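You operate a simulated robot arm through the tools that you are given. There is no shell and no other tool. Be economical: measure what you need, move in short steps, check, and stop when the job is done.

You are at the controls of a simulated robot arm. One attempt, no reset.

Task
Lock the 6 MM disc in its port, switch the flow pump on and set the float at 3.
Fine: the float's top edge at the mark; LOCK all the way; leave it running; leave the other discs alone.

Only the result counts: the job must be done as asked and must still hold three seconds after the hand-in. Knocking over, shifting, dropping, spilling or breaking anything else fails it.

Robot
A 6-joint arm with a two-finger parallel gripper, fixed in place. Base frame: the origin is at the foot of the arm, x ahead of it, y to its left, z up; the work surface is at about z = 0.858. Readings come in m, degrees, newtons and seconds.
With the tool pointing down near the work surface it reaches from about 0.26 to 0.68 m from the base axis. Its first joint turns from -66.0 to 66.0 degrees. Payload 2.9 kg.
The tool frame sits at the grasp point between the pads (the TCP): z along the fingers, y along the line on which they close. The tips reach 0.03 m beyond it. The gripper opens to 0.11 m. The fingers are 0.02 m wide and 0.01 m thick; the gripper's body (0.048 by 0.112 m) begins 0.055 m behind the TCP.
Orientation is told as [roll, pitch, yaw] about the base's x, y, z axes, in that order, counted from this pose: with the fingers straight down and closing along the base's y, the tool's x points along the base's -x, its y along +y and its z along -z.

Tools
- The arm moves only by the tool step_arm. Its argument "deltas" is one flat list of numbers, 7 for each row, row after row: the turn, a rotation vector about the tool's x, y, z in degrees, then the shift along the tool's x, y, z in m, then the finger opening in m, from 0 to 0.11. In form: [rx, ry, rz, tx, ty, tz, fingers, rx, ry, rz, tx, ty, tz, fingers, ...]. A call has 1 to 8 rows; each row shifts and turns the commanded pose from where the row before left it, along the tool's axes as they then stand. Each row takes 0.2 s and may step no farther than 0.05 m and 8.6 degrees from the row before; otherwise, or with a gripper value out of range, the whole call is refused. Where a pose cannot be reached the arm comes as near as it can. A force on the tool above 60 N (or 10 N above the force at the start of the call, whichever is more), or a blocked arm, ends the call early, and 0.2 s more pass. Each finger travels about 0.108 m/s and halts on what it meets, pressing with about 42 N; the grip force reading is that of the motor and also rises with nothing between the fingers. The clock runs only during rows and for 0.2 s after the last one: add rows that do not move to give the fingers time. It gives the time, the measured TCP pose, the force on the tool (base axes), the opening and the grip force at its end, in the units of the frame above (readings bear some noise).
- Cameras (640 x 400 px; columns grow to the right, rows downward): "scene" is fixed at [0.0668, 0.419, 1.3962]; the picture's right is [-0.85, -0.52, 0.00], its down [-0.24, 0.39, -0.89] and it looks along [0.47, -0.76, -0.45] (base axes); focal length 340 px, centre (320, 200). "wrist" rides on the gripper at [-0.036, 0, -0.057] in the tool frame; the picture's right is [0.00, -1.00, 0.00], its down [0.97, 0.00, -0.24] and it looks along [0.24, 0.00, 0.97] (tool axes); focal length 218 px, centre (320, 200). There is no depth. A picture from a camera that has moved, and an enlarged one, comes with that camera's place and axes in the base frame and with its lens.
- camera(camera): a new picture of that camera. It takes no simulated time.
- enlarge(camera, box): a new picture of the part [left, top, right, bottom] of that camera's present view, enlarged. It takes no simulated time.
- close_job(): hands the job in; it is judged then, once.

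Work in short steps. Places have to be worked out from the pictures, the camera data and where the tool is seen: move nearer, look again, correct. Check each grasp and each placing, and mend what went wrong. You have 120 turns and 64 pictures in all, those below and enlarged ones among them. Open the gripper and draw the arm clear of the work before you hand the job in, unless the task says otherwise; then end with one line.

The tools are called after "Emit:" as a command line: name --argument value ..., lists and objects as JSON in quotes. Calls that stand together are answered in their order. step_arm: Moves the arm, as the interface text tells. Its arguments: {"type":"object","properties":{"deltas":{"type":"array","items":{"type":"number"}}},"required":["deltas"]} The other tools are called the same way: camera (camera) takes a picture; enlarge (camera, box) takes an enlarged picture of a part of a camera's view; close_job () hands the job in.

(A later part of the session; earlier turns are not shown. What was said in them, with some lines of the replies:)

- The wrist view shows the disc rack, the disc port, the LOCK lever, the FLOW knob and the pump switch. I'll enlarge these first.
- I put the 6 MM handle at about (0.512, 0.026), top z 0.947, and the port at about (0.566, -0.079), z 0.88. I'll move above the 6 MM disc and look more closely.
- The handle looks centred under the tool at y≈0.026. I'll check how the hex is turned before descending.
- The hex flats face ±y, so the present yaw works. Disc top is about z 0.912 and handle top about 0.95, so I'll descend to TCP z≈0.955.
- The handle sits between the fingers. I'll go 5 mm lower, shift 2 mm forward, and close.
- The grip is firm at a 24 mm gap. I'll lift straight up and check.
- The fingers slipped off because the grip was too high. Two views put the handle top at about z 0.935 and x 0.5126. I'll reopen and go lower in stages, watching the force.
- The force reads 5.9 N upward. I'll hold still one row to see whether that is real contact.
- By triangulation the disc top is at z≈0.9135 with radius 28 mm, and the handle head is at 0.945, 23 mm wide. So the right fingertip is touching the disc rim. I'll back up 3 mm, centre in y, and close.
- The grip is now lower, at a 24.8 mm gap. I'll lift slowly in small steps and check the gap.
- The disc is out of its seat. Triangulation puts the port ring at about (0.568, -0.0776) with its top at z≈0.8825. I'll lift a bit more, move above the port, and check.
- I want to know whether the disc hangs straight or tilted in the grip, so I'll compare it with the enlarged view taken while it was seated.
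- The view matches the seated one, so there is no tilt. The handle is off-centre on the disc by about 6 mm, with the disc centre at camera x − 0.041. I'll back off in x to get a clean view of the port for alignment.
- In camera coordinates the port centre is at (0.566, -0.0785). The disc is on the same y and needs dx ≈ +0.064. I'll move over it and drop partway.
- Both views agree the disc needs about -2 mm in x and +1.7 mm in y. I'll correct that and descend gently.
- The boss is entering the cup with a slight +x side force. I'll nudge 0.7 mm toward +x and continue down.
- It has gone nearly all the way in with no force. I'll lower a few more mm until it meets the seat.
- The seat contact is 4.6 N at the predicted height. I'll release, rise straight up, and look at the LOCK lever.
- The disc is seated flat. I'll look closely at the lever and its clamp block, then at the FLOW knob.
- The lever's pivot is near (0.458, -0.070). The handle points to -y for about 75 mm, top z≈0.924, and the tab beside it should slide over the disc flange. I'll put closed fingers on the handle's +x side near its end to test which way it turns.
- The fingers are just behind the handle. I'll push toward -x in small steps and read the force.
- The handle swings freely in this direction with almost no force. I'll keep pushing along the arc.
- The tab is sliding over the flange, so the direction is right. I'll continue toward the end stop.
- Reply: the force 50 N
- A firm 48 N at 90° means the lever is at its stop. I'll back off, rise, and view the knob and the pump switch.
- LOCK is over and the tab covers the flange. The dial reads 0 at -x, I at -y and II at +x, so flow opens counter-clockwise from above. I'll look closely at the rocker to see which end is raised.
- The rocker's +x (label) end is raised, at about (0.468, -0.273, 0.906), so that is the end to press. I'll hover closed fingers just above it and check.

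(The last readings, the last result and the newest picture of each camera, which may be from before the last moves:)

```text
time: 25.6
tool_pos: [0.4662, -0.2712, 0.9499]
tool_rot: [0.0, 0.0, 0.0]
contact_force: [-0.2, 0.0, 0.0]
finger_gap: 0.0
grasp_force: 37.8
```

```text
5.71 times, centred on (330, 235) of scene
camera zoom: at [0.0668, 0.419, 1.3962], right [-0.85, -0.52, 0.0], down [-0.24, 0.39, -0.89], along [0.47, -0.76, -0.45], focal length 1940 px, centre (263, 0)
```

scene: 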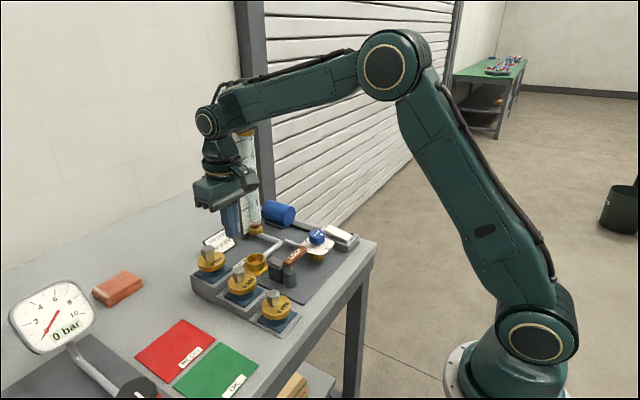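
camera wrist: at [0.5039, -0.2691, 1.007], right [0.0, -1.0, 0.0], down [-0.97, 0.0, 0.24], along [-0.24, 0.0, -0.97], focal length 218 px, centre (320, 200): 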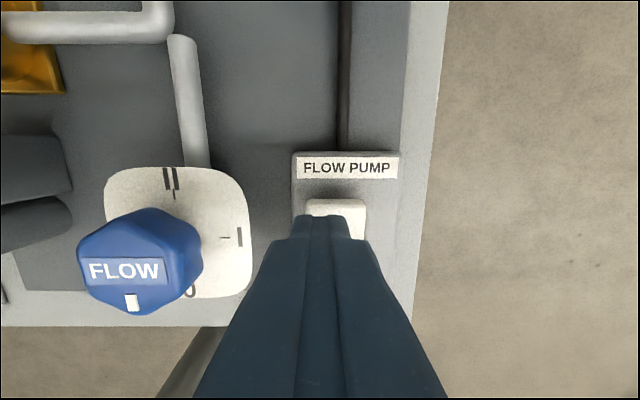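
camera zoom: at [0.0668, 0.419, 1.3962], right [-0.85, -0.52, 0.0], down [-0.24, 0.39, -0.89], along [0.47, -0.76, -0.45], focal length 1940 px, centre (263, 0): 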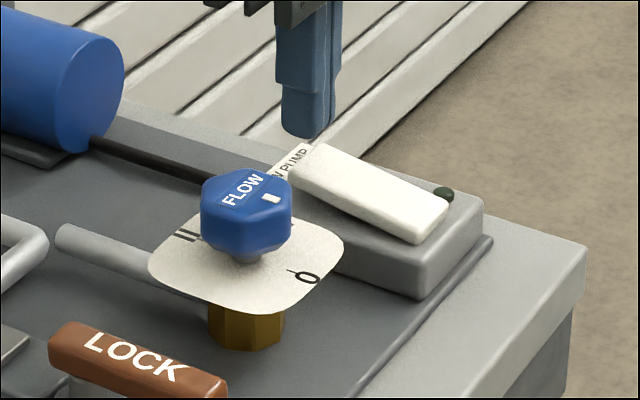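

The fingers are above the raised end. I'll shift 4 mm toward -y and press down in small steps.

Emit:
step_arm --deltas '[0, 0, 0, 0, -0.004, 0.006, 0.0, 0, 0, 0, 0, 0, 0.006, 0.0, 0, 0, 0, 0, 0, 0.005, 0.0, 0, 0, 0, 0, 0, 0.004, 0.0, 0, 0, 0, 0, 0, 0.004, 0.0]'

Emit:
enlarge --camera "scene" --box '[280, 200, 380, 270]'

```text
time: 26.8
tool_pos: [0.4669, -0.2763, 0.9273]
tool_rot: [0.0, 0.1, 0.0]
contact_force: [0.3, -0.8, 0.1]
finger_gap: 0.0001
grasp_force: 37.7
```

```text
5.71 times, centred on (330, 235) of scene
camera zoom: at [0.0668, 0.4189, 1.3962], right [-0.85, -0.52, 0.0], down [-0.24, 0.39, -0.89], along [0.47, -0.76, -0.45], focal length 1940 px, centre (263, 0)
```

zoom: 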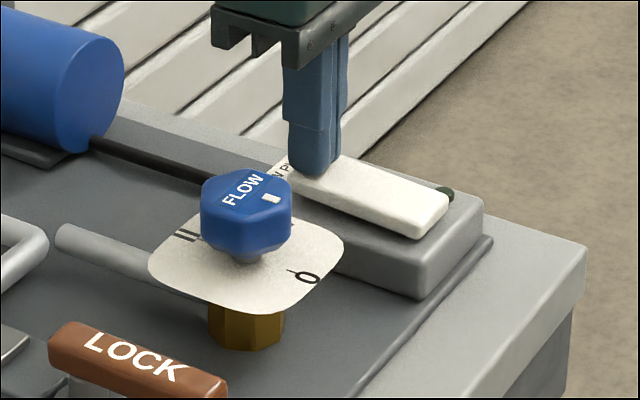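

The tip has reached the rocker and it is beginning to tilt. I'll press further.

Emit:
step_arm --deltas '[0, 0, 0, 0, 0, 0.003, 0.0, 0, 0, 0, 0, 0, 0.003, 0.0, 0, 0, 0, 0, 0, 0.003, 0.0]'

Emit:
enlarge --camera "scene" --box '[280, 200, 380, 270]'

```text
time: 27.6
tool_pos: [0.4677, -0.277, 0.9225]
tool_rot: [-0.2, -0.2, 0.0]
contact_force: [-8.0, 2.8, 35.3]
finger_gap: 0.0
grasp_force: 38.3
```

```text
5.71 times, centred on (330, 235) of scene
camera zoom: at [0.0661, 0.4193, 1.3961], right [-0.85, -0.52, 0.0], down [-0.24, 0.39, -0.89], along [0.47, -0.76, -0.45], focal length 1940 px, centre (263, 0)
```

zoom: 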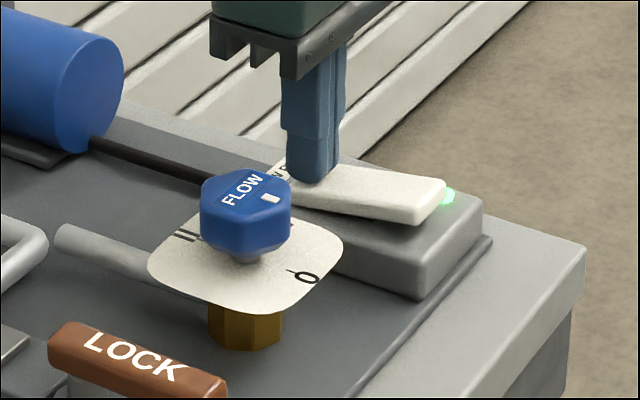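

The pump lamp is green, so it is on. Next I'll lift off and go above the FLOW knob at about (0.4575, -0.192), with the gripper open across its ±y flats.

Emit:
step_arm --deltas '[0, 0, 0, 0, 0, -0.03, 0.0, 0, 0, 0, 0, 0, -0.045, 0.03, 0, 0, 0, 0.003, 0.03, 0, 0.06, 0, 0, 0, 0.003, 0.03, 0, 0.07, 0, 0, 0, 0.003, 0.024, 0, 0.07, 0, 0, 0, 0, 0, 0, 0.07]'

Emit:
camera --camera "wrist"

Emit:
camera --camera "scene"

```text
time: 29.0
tool_pos: [0.4562, -0.1936, 0.9918]
tool_rot: [0.1, 0.0, 0.0]
contact_force: [0.3, -0.2, 1.1]
finger_gap: 0.0703
grasp_force: 0.0
```

```text
16 pictures are left
camera wrist: at [0.4937, -0.1914, 1.0482], right [0.0, -1.0, 0.0], down [-0.97, 0.0, 0.24], along [-0.24, 0.0, -0.97], focal length 218 px, centre (320, 200)
```

wrist: 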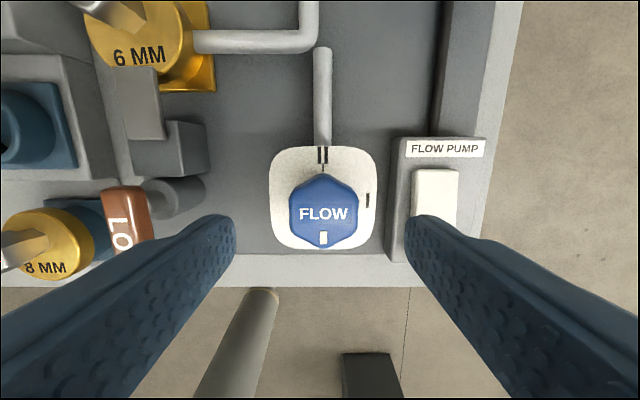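

```text
15 pictures are left
```

scene: 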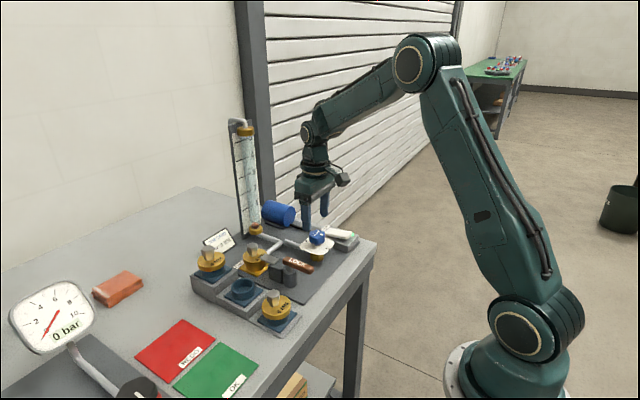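

The knob is 39 mm across and nearly centred. I'll narrow the opening to 56 mm to clear the switch housing, correct by 1.5 mm, descend, and grip.

Emit:
step_arm --deltas '[0, 0, 0, -0.0015, -0.0015, 0, 0.056, 0, 0, 0, 0, 0, 0.025, 0.056, 0, 0, 0, 0, 0, 0.023, 0.056, 0, 0, 0, 0, 0, 0, 0.056, 0, 0, 0, 0, 0, 0, 0.03, 0, 0, 0, 0, 0, 0, 0.03]'

Emit:
enlarge --camera "scene" --box '[220, 110, 380, 280]'

```text
time: 30.4
tool_pos: [0.4589, -0.1949, 0.9417]
tool_rot: [-0.1, 0.0, -0.2]
contact_force: [0.7, -12.6, -7.0]
finger_gap: 0.0413
grasp_force: 45.0
```

```text
2.35 times, centred on (300, 195) of scene
camera zoom: at [0.0669, 0.4186, 1.3963], right [-0.85, -0.52, 0.0], down [-0.24, 0.39, -0.89], along [0.47, -0.76, -0.45], focal length 799 px, centre (367, 212)
```

zoom: 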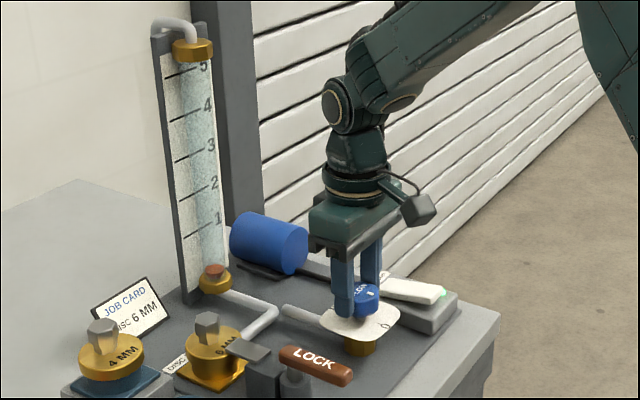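

The grip holds at 41 mm and the float tube is in view. I'll relieve the side force with a small -y shift, then turn counter-clockwise 40° and watch the float.

Emit:
step_arm --deltas '[0, 0, 0, 0, -0.0015, 0, 0.03, 0, 0, -8, 0, 0, 0, 0.03, 0, 0, -8, 0, 0, 0, 0.03, 0, 0, -8, 0, 0, 0, 0.03, 0, 0, -8, 0, 0, 0, 0.03, 0, 0, -8, 0, 0, 0, 0.03, 0, 0, 0, 0, 0, 0, 0.03]'

Emit:
enlarge --camera "scene" --box '[220, 110, 380, 280]'

```text
time: 32.0
tool_pos: [0.458, -0.1932, 0.9423]
tool_rot: [0.3, 0.1, 40.4]
contact_force: [0.0, 19.3, -24.2]
finger_gap: 0.0413
grasp_force: 44.9
```

```text
2.35 times, centred on (300, 195) of scene
camera zoom: at [0.0671, 0.4193, 1.3961], right [-0.85, -0.52, 0.0], down [-0.24, 0.39, -0.89], along [0.47, -0.76, -0.45], focal length 799 px, centre (367, 212)
```

zoom: 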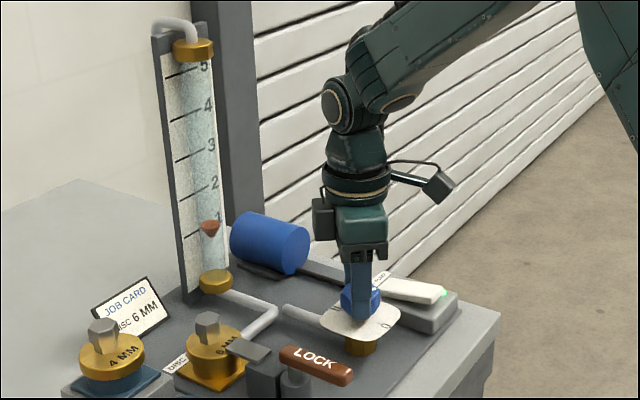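

The float's top edge is near 1 at 40°. I'll relieve the side load slightly, turn 40° more, and look again.

Emit:
step_arm --deltas '[0, 0, 0, -0.001, 0.0011, 0.001, 0.03, 0, 0, -8, 0, 0, 0, 0.03, 0, 0, -8, 0, 0, 0, 0.03, 0, 0, -8, 0, 0, 0, 0.03, 0, 0, -8, 0, 0, 0, 0.03, 0, 0, -8, 0, 0, 0, 0.03, 0, 0, 0, 0, 0, 0, 0.03]'

Emit:
enlarge --camera "scene" --box '[220, 120, 320, 240]'

```text
time: 33.6
tool_pos: [0.4559, -0.1914, 0.9427]
tool_rot: [0.6, 0.0, 79.9]
contact_force: [-26.7, 13.6, 7.9]
finger_gap: 0.0417
grasp_force: 44.7
```

```text
3.33 times, centred on (270, 180) of scene
camera zoom: at [0.066, 0.4194, 1.3961], right [-0.85, -0.52, 0.0], down [-0.24, 0.39, -0.89], along [0.47, -0.76, -0.45], focal length 1132 px, centre (487, 267)
```

zoom: 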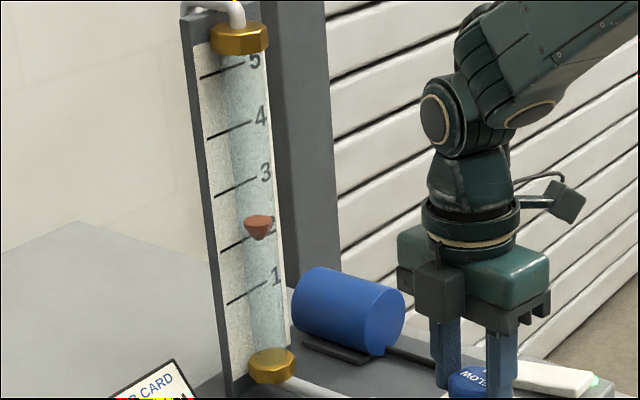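

From the mark positions (plate at x≈0.667, tube at x≈0.655) I compute the float's top edge at about 2.4 at 80°, a rate of roughly 0.03 per degree. I'll relieve the side load and turn 16° more.

Emit:
step_arm --deltas '[0, 0, 0, -0.0007, 0.0016, 0, 0.03, 0, 0, -8, 0, 0, 0, 0.03, 0, 0, -8, 0, 0, 0, 0.03, 0, 0, 0, 0, 0, 0, 0.03, 0, 0, 0, 0, 0, 0, 0.03]'

Emit:
enlarge --camera "scene" --box '[225, 140, 285, 200]'

```text
time: 34.8
tool_pos: [0.4556, -0.1917, 0.9442]
tool_rot: [0.5, -0.3, 96.0]
contact_force: [-25.4, 3.4, -2.3]
finger_gap: 0.0414
grasp_force: 44.7
```

```text
6.67 times, centred on (255, 170) of scene
camera zoom: at [0.0661, 0.419, 1.3962], right [-0.85, -0.52, 0.0], down [-0.24, 0.39, -0.89], along [0.47, -0.76, -0.45], focal length 2263 px, centre (753, 400)
```

zoom: 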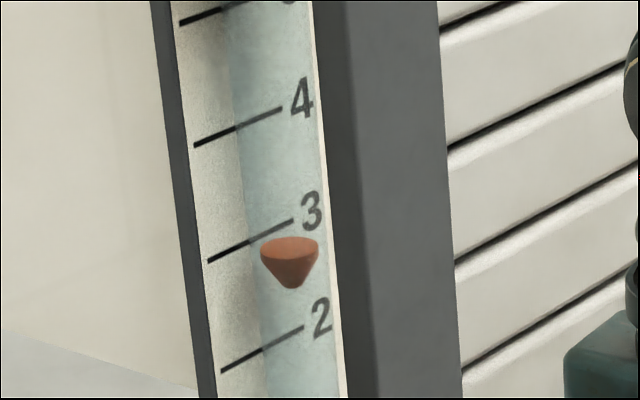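

The float's top edge now computes to 2.95–3.0, and parallax is the main uncertainty. I'll ease the side load, release, lift straight up, and get a second view of the tube from the wrist camera.

Emit:
step_arm --deltas '[0, 0, 0, 0, 0.0015, 0, 0.03, 0, 0, 0, 0, 0, 0, 0.055, 0, 0, 0, 0, 0, 0, 0.055, 0, 0, 0, 0, 0, -0.05, 0.055, 0, 0, 0, 0, 0, -0.05, 0.055, 0, 0, 0, 0, 0, -0.05, 0.055, 0, 0, 0, 0, 0, -0.05, 0.055, 0, 0, 0, 0, 0, -0.05, 0.055]'

Emit:
camera --camera "wrist"

Emit:
enlarge --camera "scene" --box '[225, 140, 285, 200]'

```text
time: 36.6
tool_pos: [0.4539, -0.1938, 1.1898]
tool_rot: [0.1, -0.1, 95.9]
contact_force: [0.6, 0.1, -0.1]
finger_gap: 0.055
grasp_force: 0.1
```

```text
10 pictures are left
camera wrist: at [0.4513, -0.1564, 1.2481], right [0.99, 0.1, 0.0], down [0.1, -0.97, 0.24], along [0.02, -0.24, -0.97], focal length 218 px, centre (320, 200)
```

wrist: 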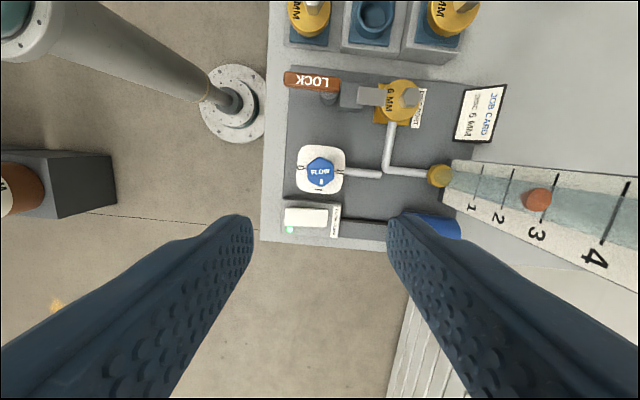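

```text
6.67 times, centred on (255, 170) of scene
camera zoom: at [0.0668, 0.419, 1.3962], right [-0.85, -0.52, 0.0], down [-0.24, 0.39, -0.89], along [0.47, -0.76, -0.45], focal length 2263 px, centre (753, 400)
```

zoom: 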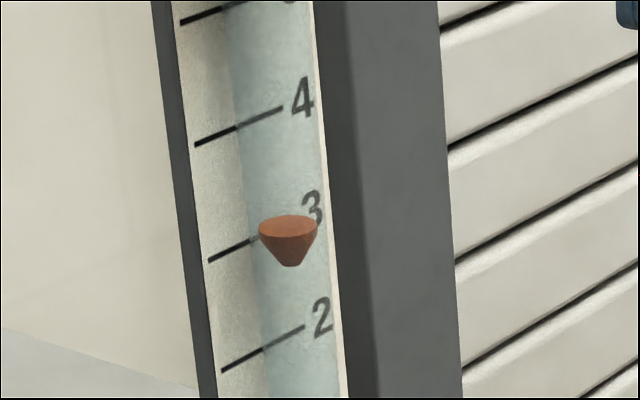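

The float has risen to about 3.15, so it lags or the knob moved slightly on release. I'll wait a second, then take detailed views for parallax.

Emit:
step_arm --deltas '[0, 0, 0, 0, 0, 0, 0.055, 0, 0, 0, 0, 0, 0, 0.055, 0, 0, 0, 0, 0, 0, 0.055, 0, 0, 0, 0, 0, 0, 0.055, 0, 0, 0, 0, 0, 0, 0.055, 0, 0, 0, 0, 0, 0, 0.055, 0, 0, 0, 0, 0, 0, 0.055, 0, 0, 0, 0, 0, 0, 0.055]'

Emit:
enlarge --camera "wrist" --box '[420, 140, 620, 265]'

Emit:
enlarge --camera "scene" --box '[225, 140, 285, 200]'

```text
time: 38.4
tool_pos: [0.4551, -0.1936, 1.19]
tool_rot: [0.0, 0.0, 95.9]
contact_force: [-0.3, 0.3, 0.5]
finger_gap: 0.0549
grasp_force: 0.1
```

```text
3.20 times, centred on (520, 202) of wrist
camera zoom: at [0.4515, -0.1565, 1.2475], right [0.99, 0.1, 0.0], down [0.1, -0.97, 0.24], along [0.02, -0.24, -0.97], focal length 698 px, centre (-320, 192)
```

zoom: 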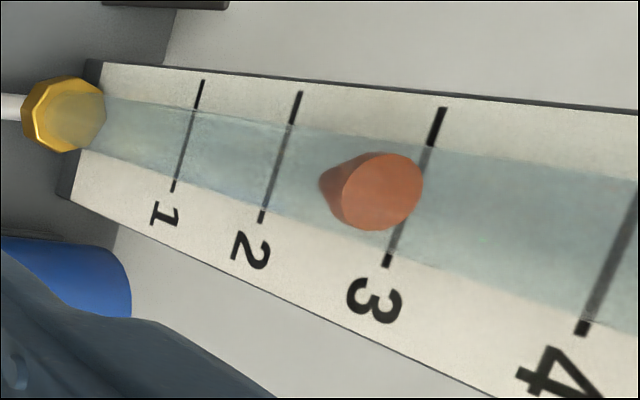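

```text
6.67 times, centred on (255, 170) of scene
camera zoom: at [0.0668, 0.419, 1.3962], right [-0.85, -0.52, 0.0], down [-0.24, 0.39, -0.89], along [0.47, -0.76, -0.45], focal length 2263 px, centre (753, 400)
```

zoom: 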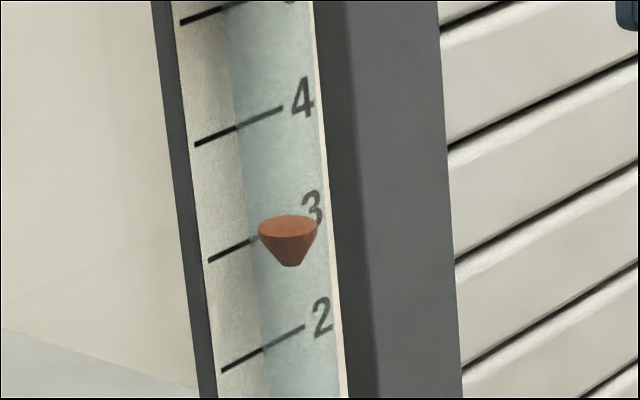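

It has settled. Solving the two views together puts the tube axis at x≈0.647 and the float's top edge at about 3.2, so I need roughly -6.5°. I'll go back down, re-grip at the same yaw, and turn back.

Emit:
step_arm --deltas '[0, 0, 0, 0, 0, 0.05, 0.055, 0, 0, 0, 0, 0, 0.05, 0.055, 0, 0, 0, 0, 0, 0.05, 0.055, 0, 0, 0, 0, 0, 0.05, 0.055, 0, 0, 0, 0, 0, 0.048, 0.055, 0, 0, 0, 0, 0, 0, 0.055, 0, 0, 0, 0, 0, 0, 0.03, 0, 0, 0, 0, 0, 0, 0.03]'

```text
time: 40.2
tool_pos: [0.4547, -0.1927, 0.9411]
tool_rot: [0.0, 0.1, 96.0]
contact_force: [2.3, -1.2, -6.7]
finger_gap: 0.041
grasp_force: 45.3
```

The grip is clean with little side load. I'll turn back 6.5°, let the float settle, and then release.

Emit:
step_arm --deltas '[0, 0, 3.5, 0, 0, 0, 0.03, 0, 0, 3, 0, 0, 0, 0.03, 0, 0, 0, 0, 0, 0, 0.03, 0, 0, 0, 0, 0, 0, 0.055, 0, 0, 0, 0, 0, 0, 0.055, 0, 0, 0, 0, 0, 0, 0.055, 0, 0, 0, 0, 0, 0, 0.055, 0, 0, 0, 0, 0, 0, 0.055]'

Emit:
enlarge --camera "scene" --box '[225, 140, 285, 200]'

```text
time: 42.0
tool_pos: [0.4547, -0.1934, 0.9437]
tool_rot: [0.0, 0.0, 89.4]
contact_force: [0.4, 0.2, -0.2]
finger_gap: 0.0551
grasp_force: 0.1
```

```text
6.67 times, centred on (255, 170) of scene
camera zoom: at [0.0668, 0.419, 1.3962], right [-0.85, -0.52, 0.0], down [-0.24, 0.39, -0.89], along [0.47, -0.76, -0.45], focal length 2263 px, centre (753, 400)
```

zoom: 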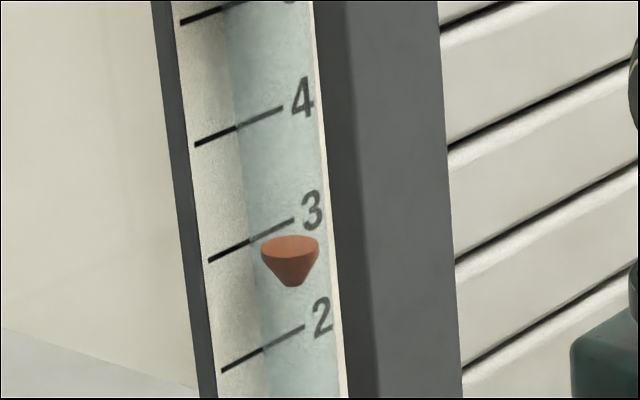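

The float dropped by about 0.2, to roughly 3.0. I'll lift clear and use the wrist view again as a second measurement.

Emit:
step_arm --deltas '[0, 0, 0, 0, 0, -0.05, 0.055, 0, 0, 0, 0, 0, -0.05, 0.055, 0, 0, 0, 0, 0, -0.05, 0.055, 0, 0, 0, 0, 0, -0.05, 0.055, 0, 0, 0, 0, 0, -0.05, 0.055, 0, 0, 0, 0, 0, 0, 0.055, 0, 0, 0, 0, 0, 0, 0.055]'

Emit:
enlarge --camera "wrist" --box '[420, 140, 620, 265]'

Emit:
enlarge --camera "scene" --box '[230, 150, 275, 190]'

```text
time: 43.6
tool_pos: [0.4564, -0.1912, 1.194]
tool_rot: [0.0, 0.0, 89.5]
contact_force: [-0.2, 0.8, -0.5]
finger_gap: 0.0549
grasp_force: 0.0
```

```text
3.20 times, centred on (520, 202) of wrist
camera zoom: at [0.4568, -0.155, 1.2512], right [1.0, -0.01, 0.0], down [-0.01, -0.97, 0.24], along [0.0, -0.24, -0.97], focal length 698 px, centre (-320, 192)
```

zoom: 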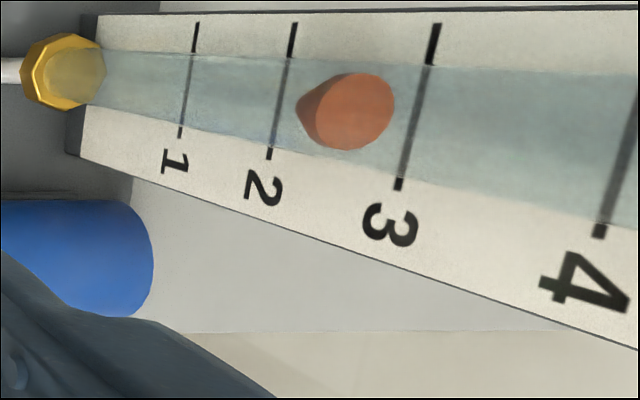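

```text
10.00 times, centred on (252, 170) of scene
camera zoom: at [0.0668, 0.419, 1.3962], right [-0.85, -0.52, 0.0], down [-0.24, 0.39, -0.89], along [0.47, -0.76, -0.45], focal length 3395 px, centre (995, 500)
```

zoom: 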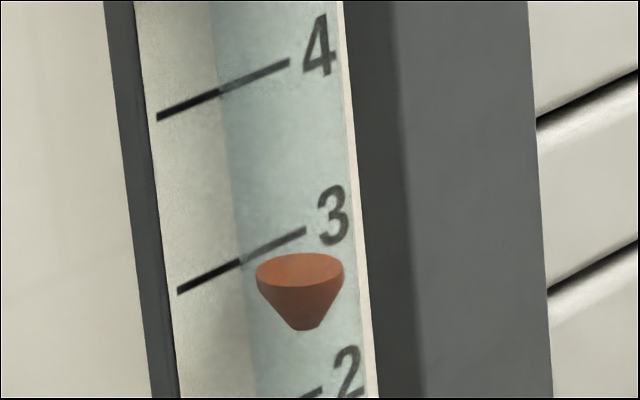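

Both views now agree: float top edge at z≈1.0524 against mark 3 at z≈1.0521. I'll check the whole scene one last time; the arm is already clear and open.

Emit:
enlarge --camera "scene" --box '[180, 120, 380, 340]'

Emit:
enlarge --camera "wrist" --box '[250, 30, 450, 250]'

```text
1.82 times, centred on (280, 230) of scene
camera zoom: at [0.0668, 0.419, 1.3962], right [-0.85, -0.52, 0.0], down [-0.24, 0.39, -0.89], along [0.47, -0.76, -0.45], focal length 617 px, centre (393, 146)
```

zoom: 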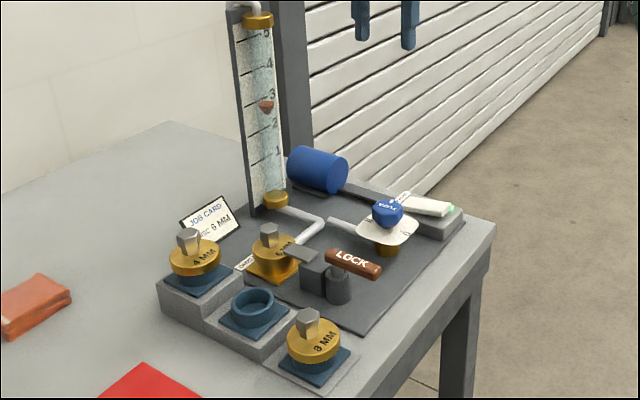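

```text
1.82 times, centred on (350, 140) of wrist
camera zoom: at [0.4568, -0.155, 1.2512], right [1.0, -0.01, 0.0], down [-0.01, -0.97, 0.24], along [0.0, -0.24, -0.97], focal length 397 px, centre (266, 309)
```

zoom: 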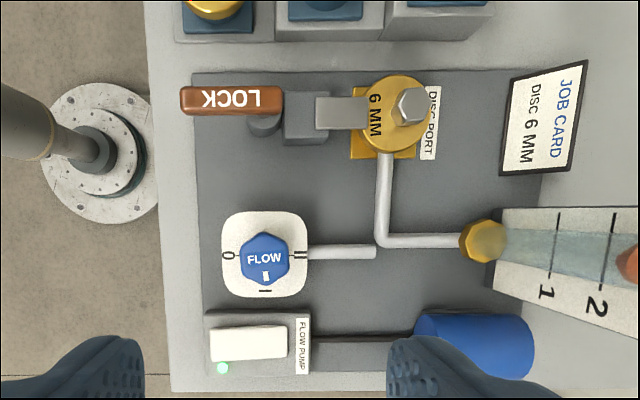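

The last pictures show the disc seated with LOCK fully over, the pump lamp lit, the float at 3 and the other discs in place. I'm handing in.

Emit:
close_job

```text
The job is handed in.
```

The 6 MM disc is locked in its port with LOCK pushed to its stop, the flow pump is running (lamp green), and the float's top edge sits at 3, within about 0.02 of a mark by my measurement; the other discs were left alone.
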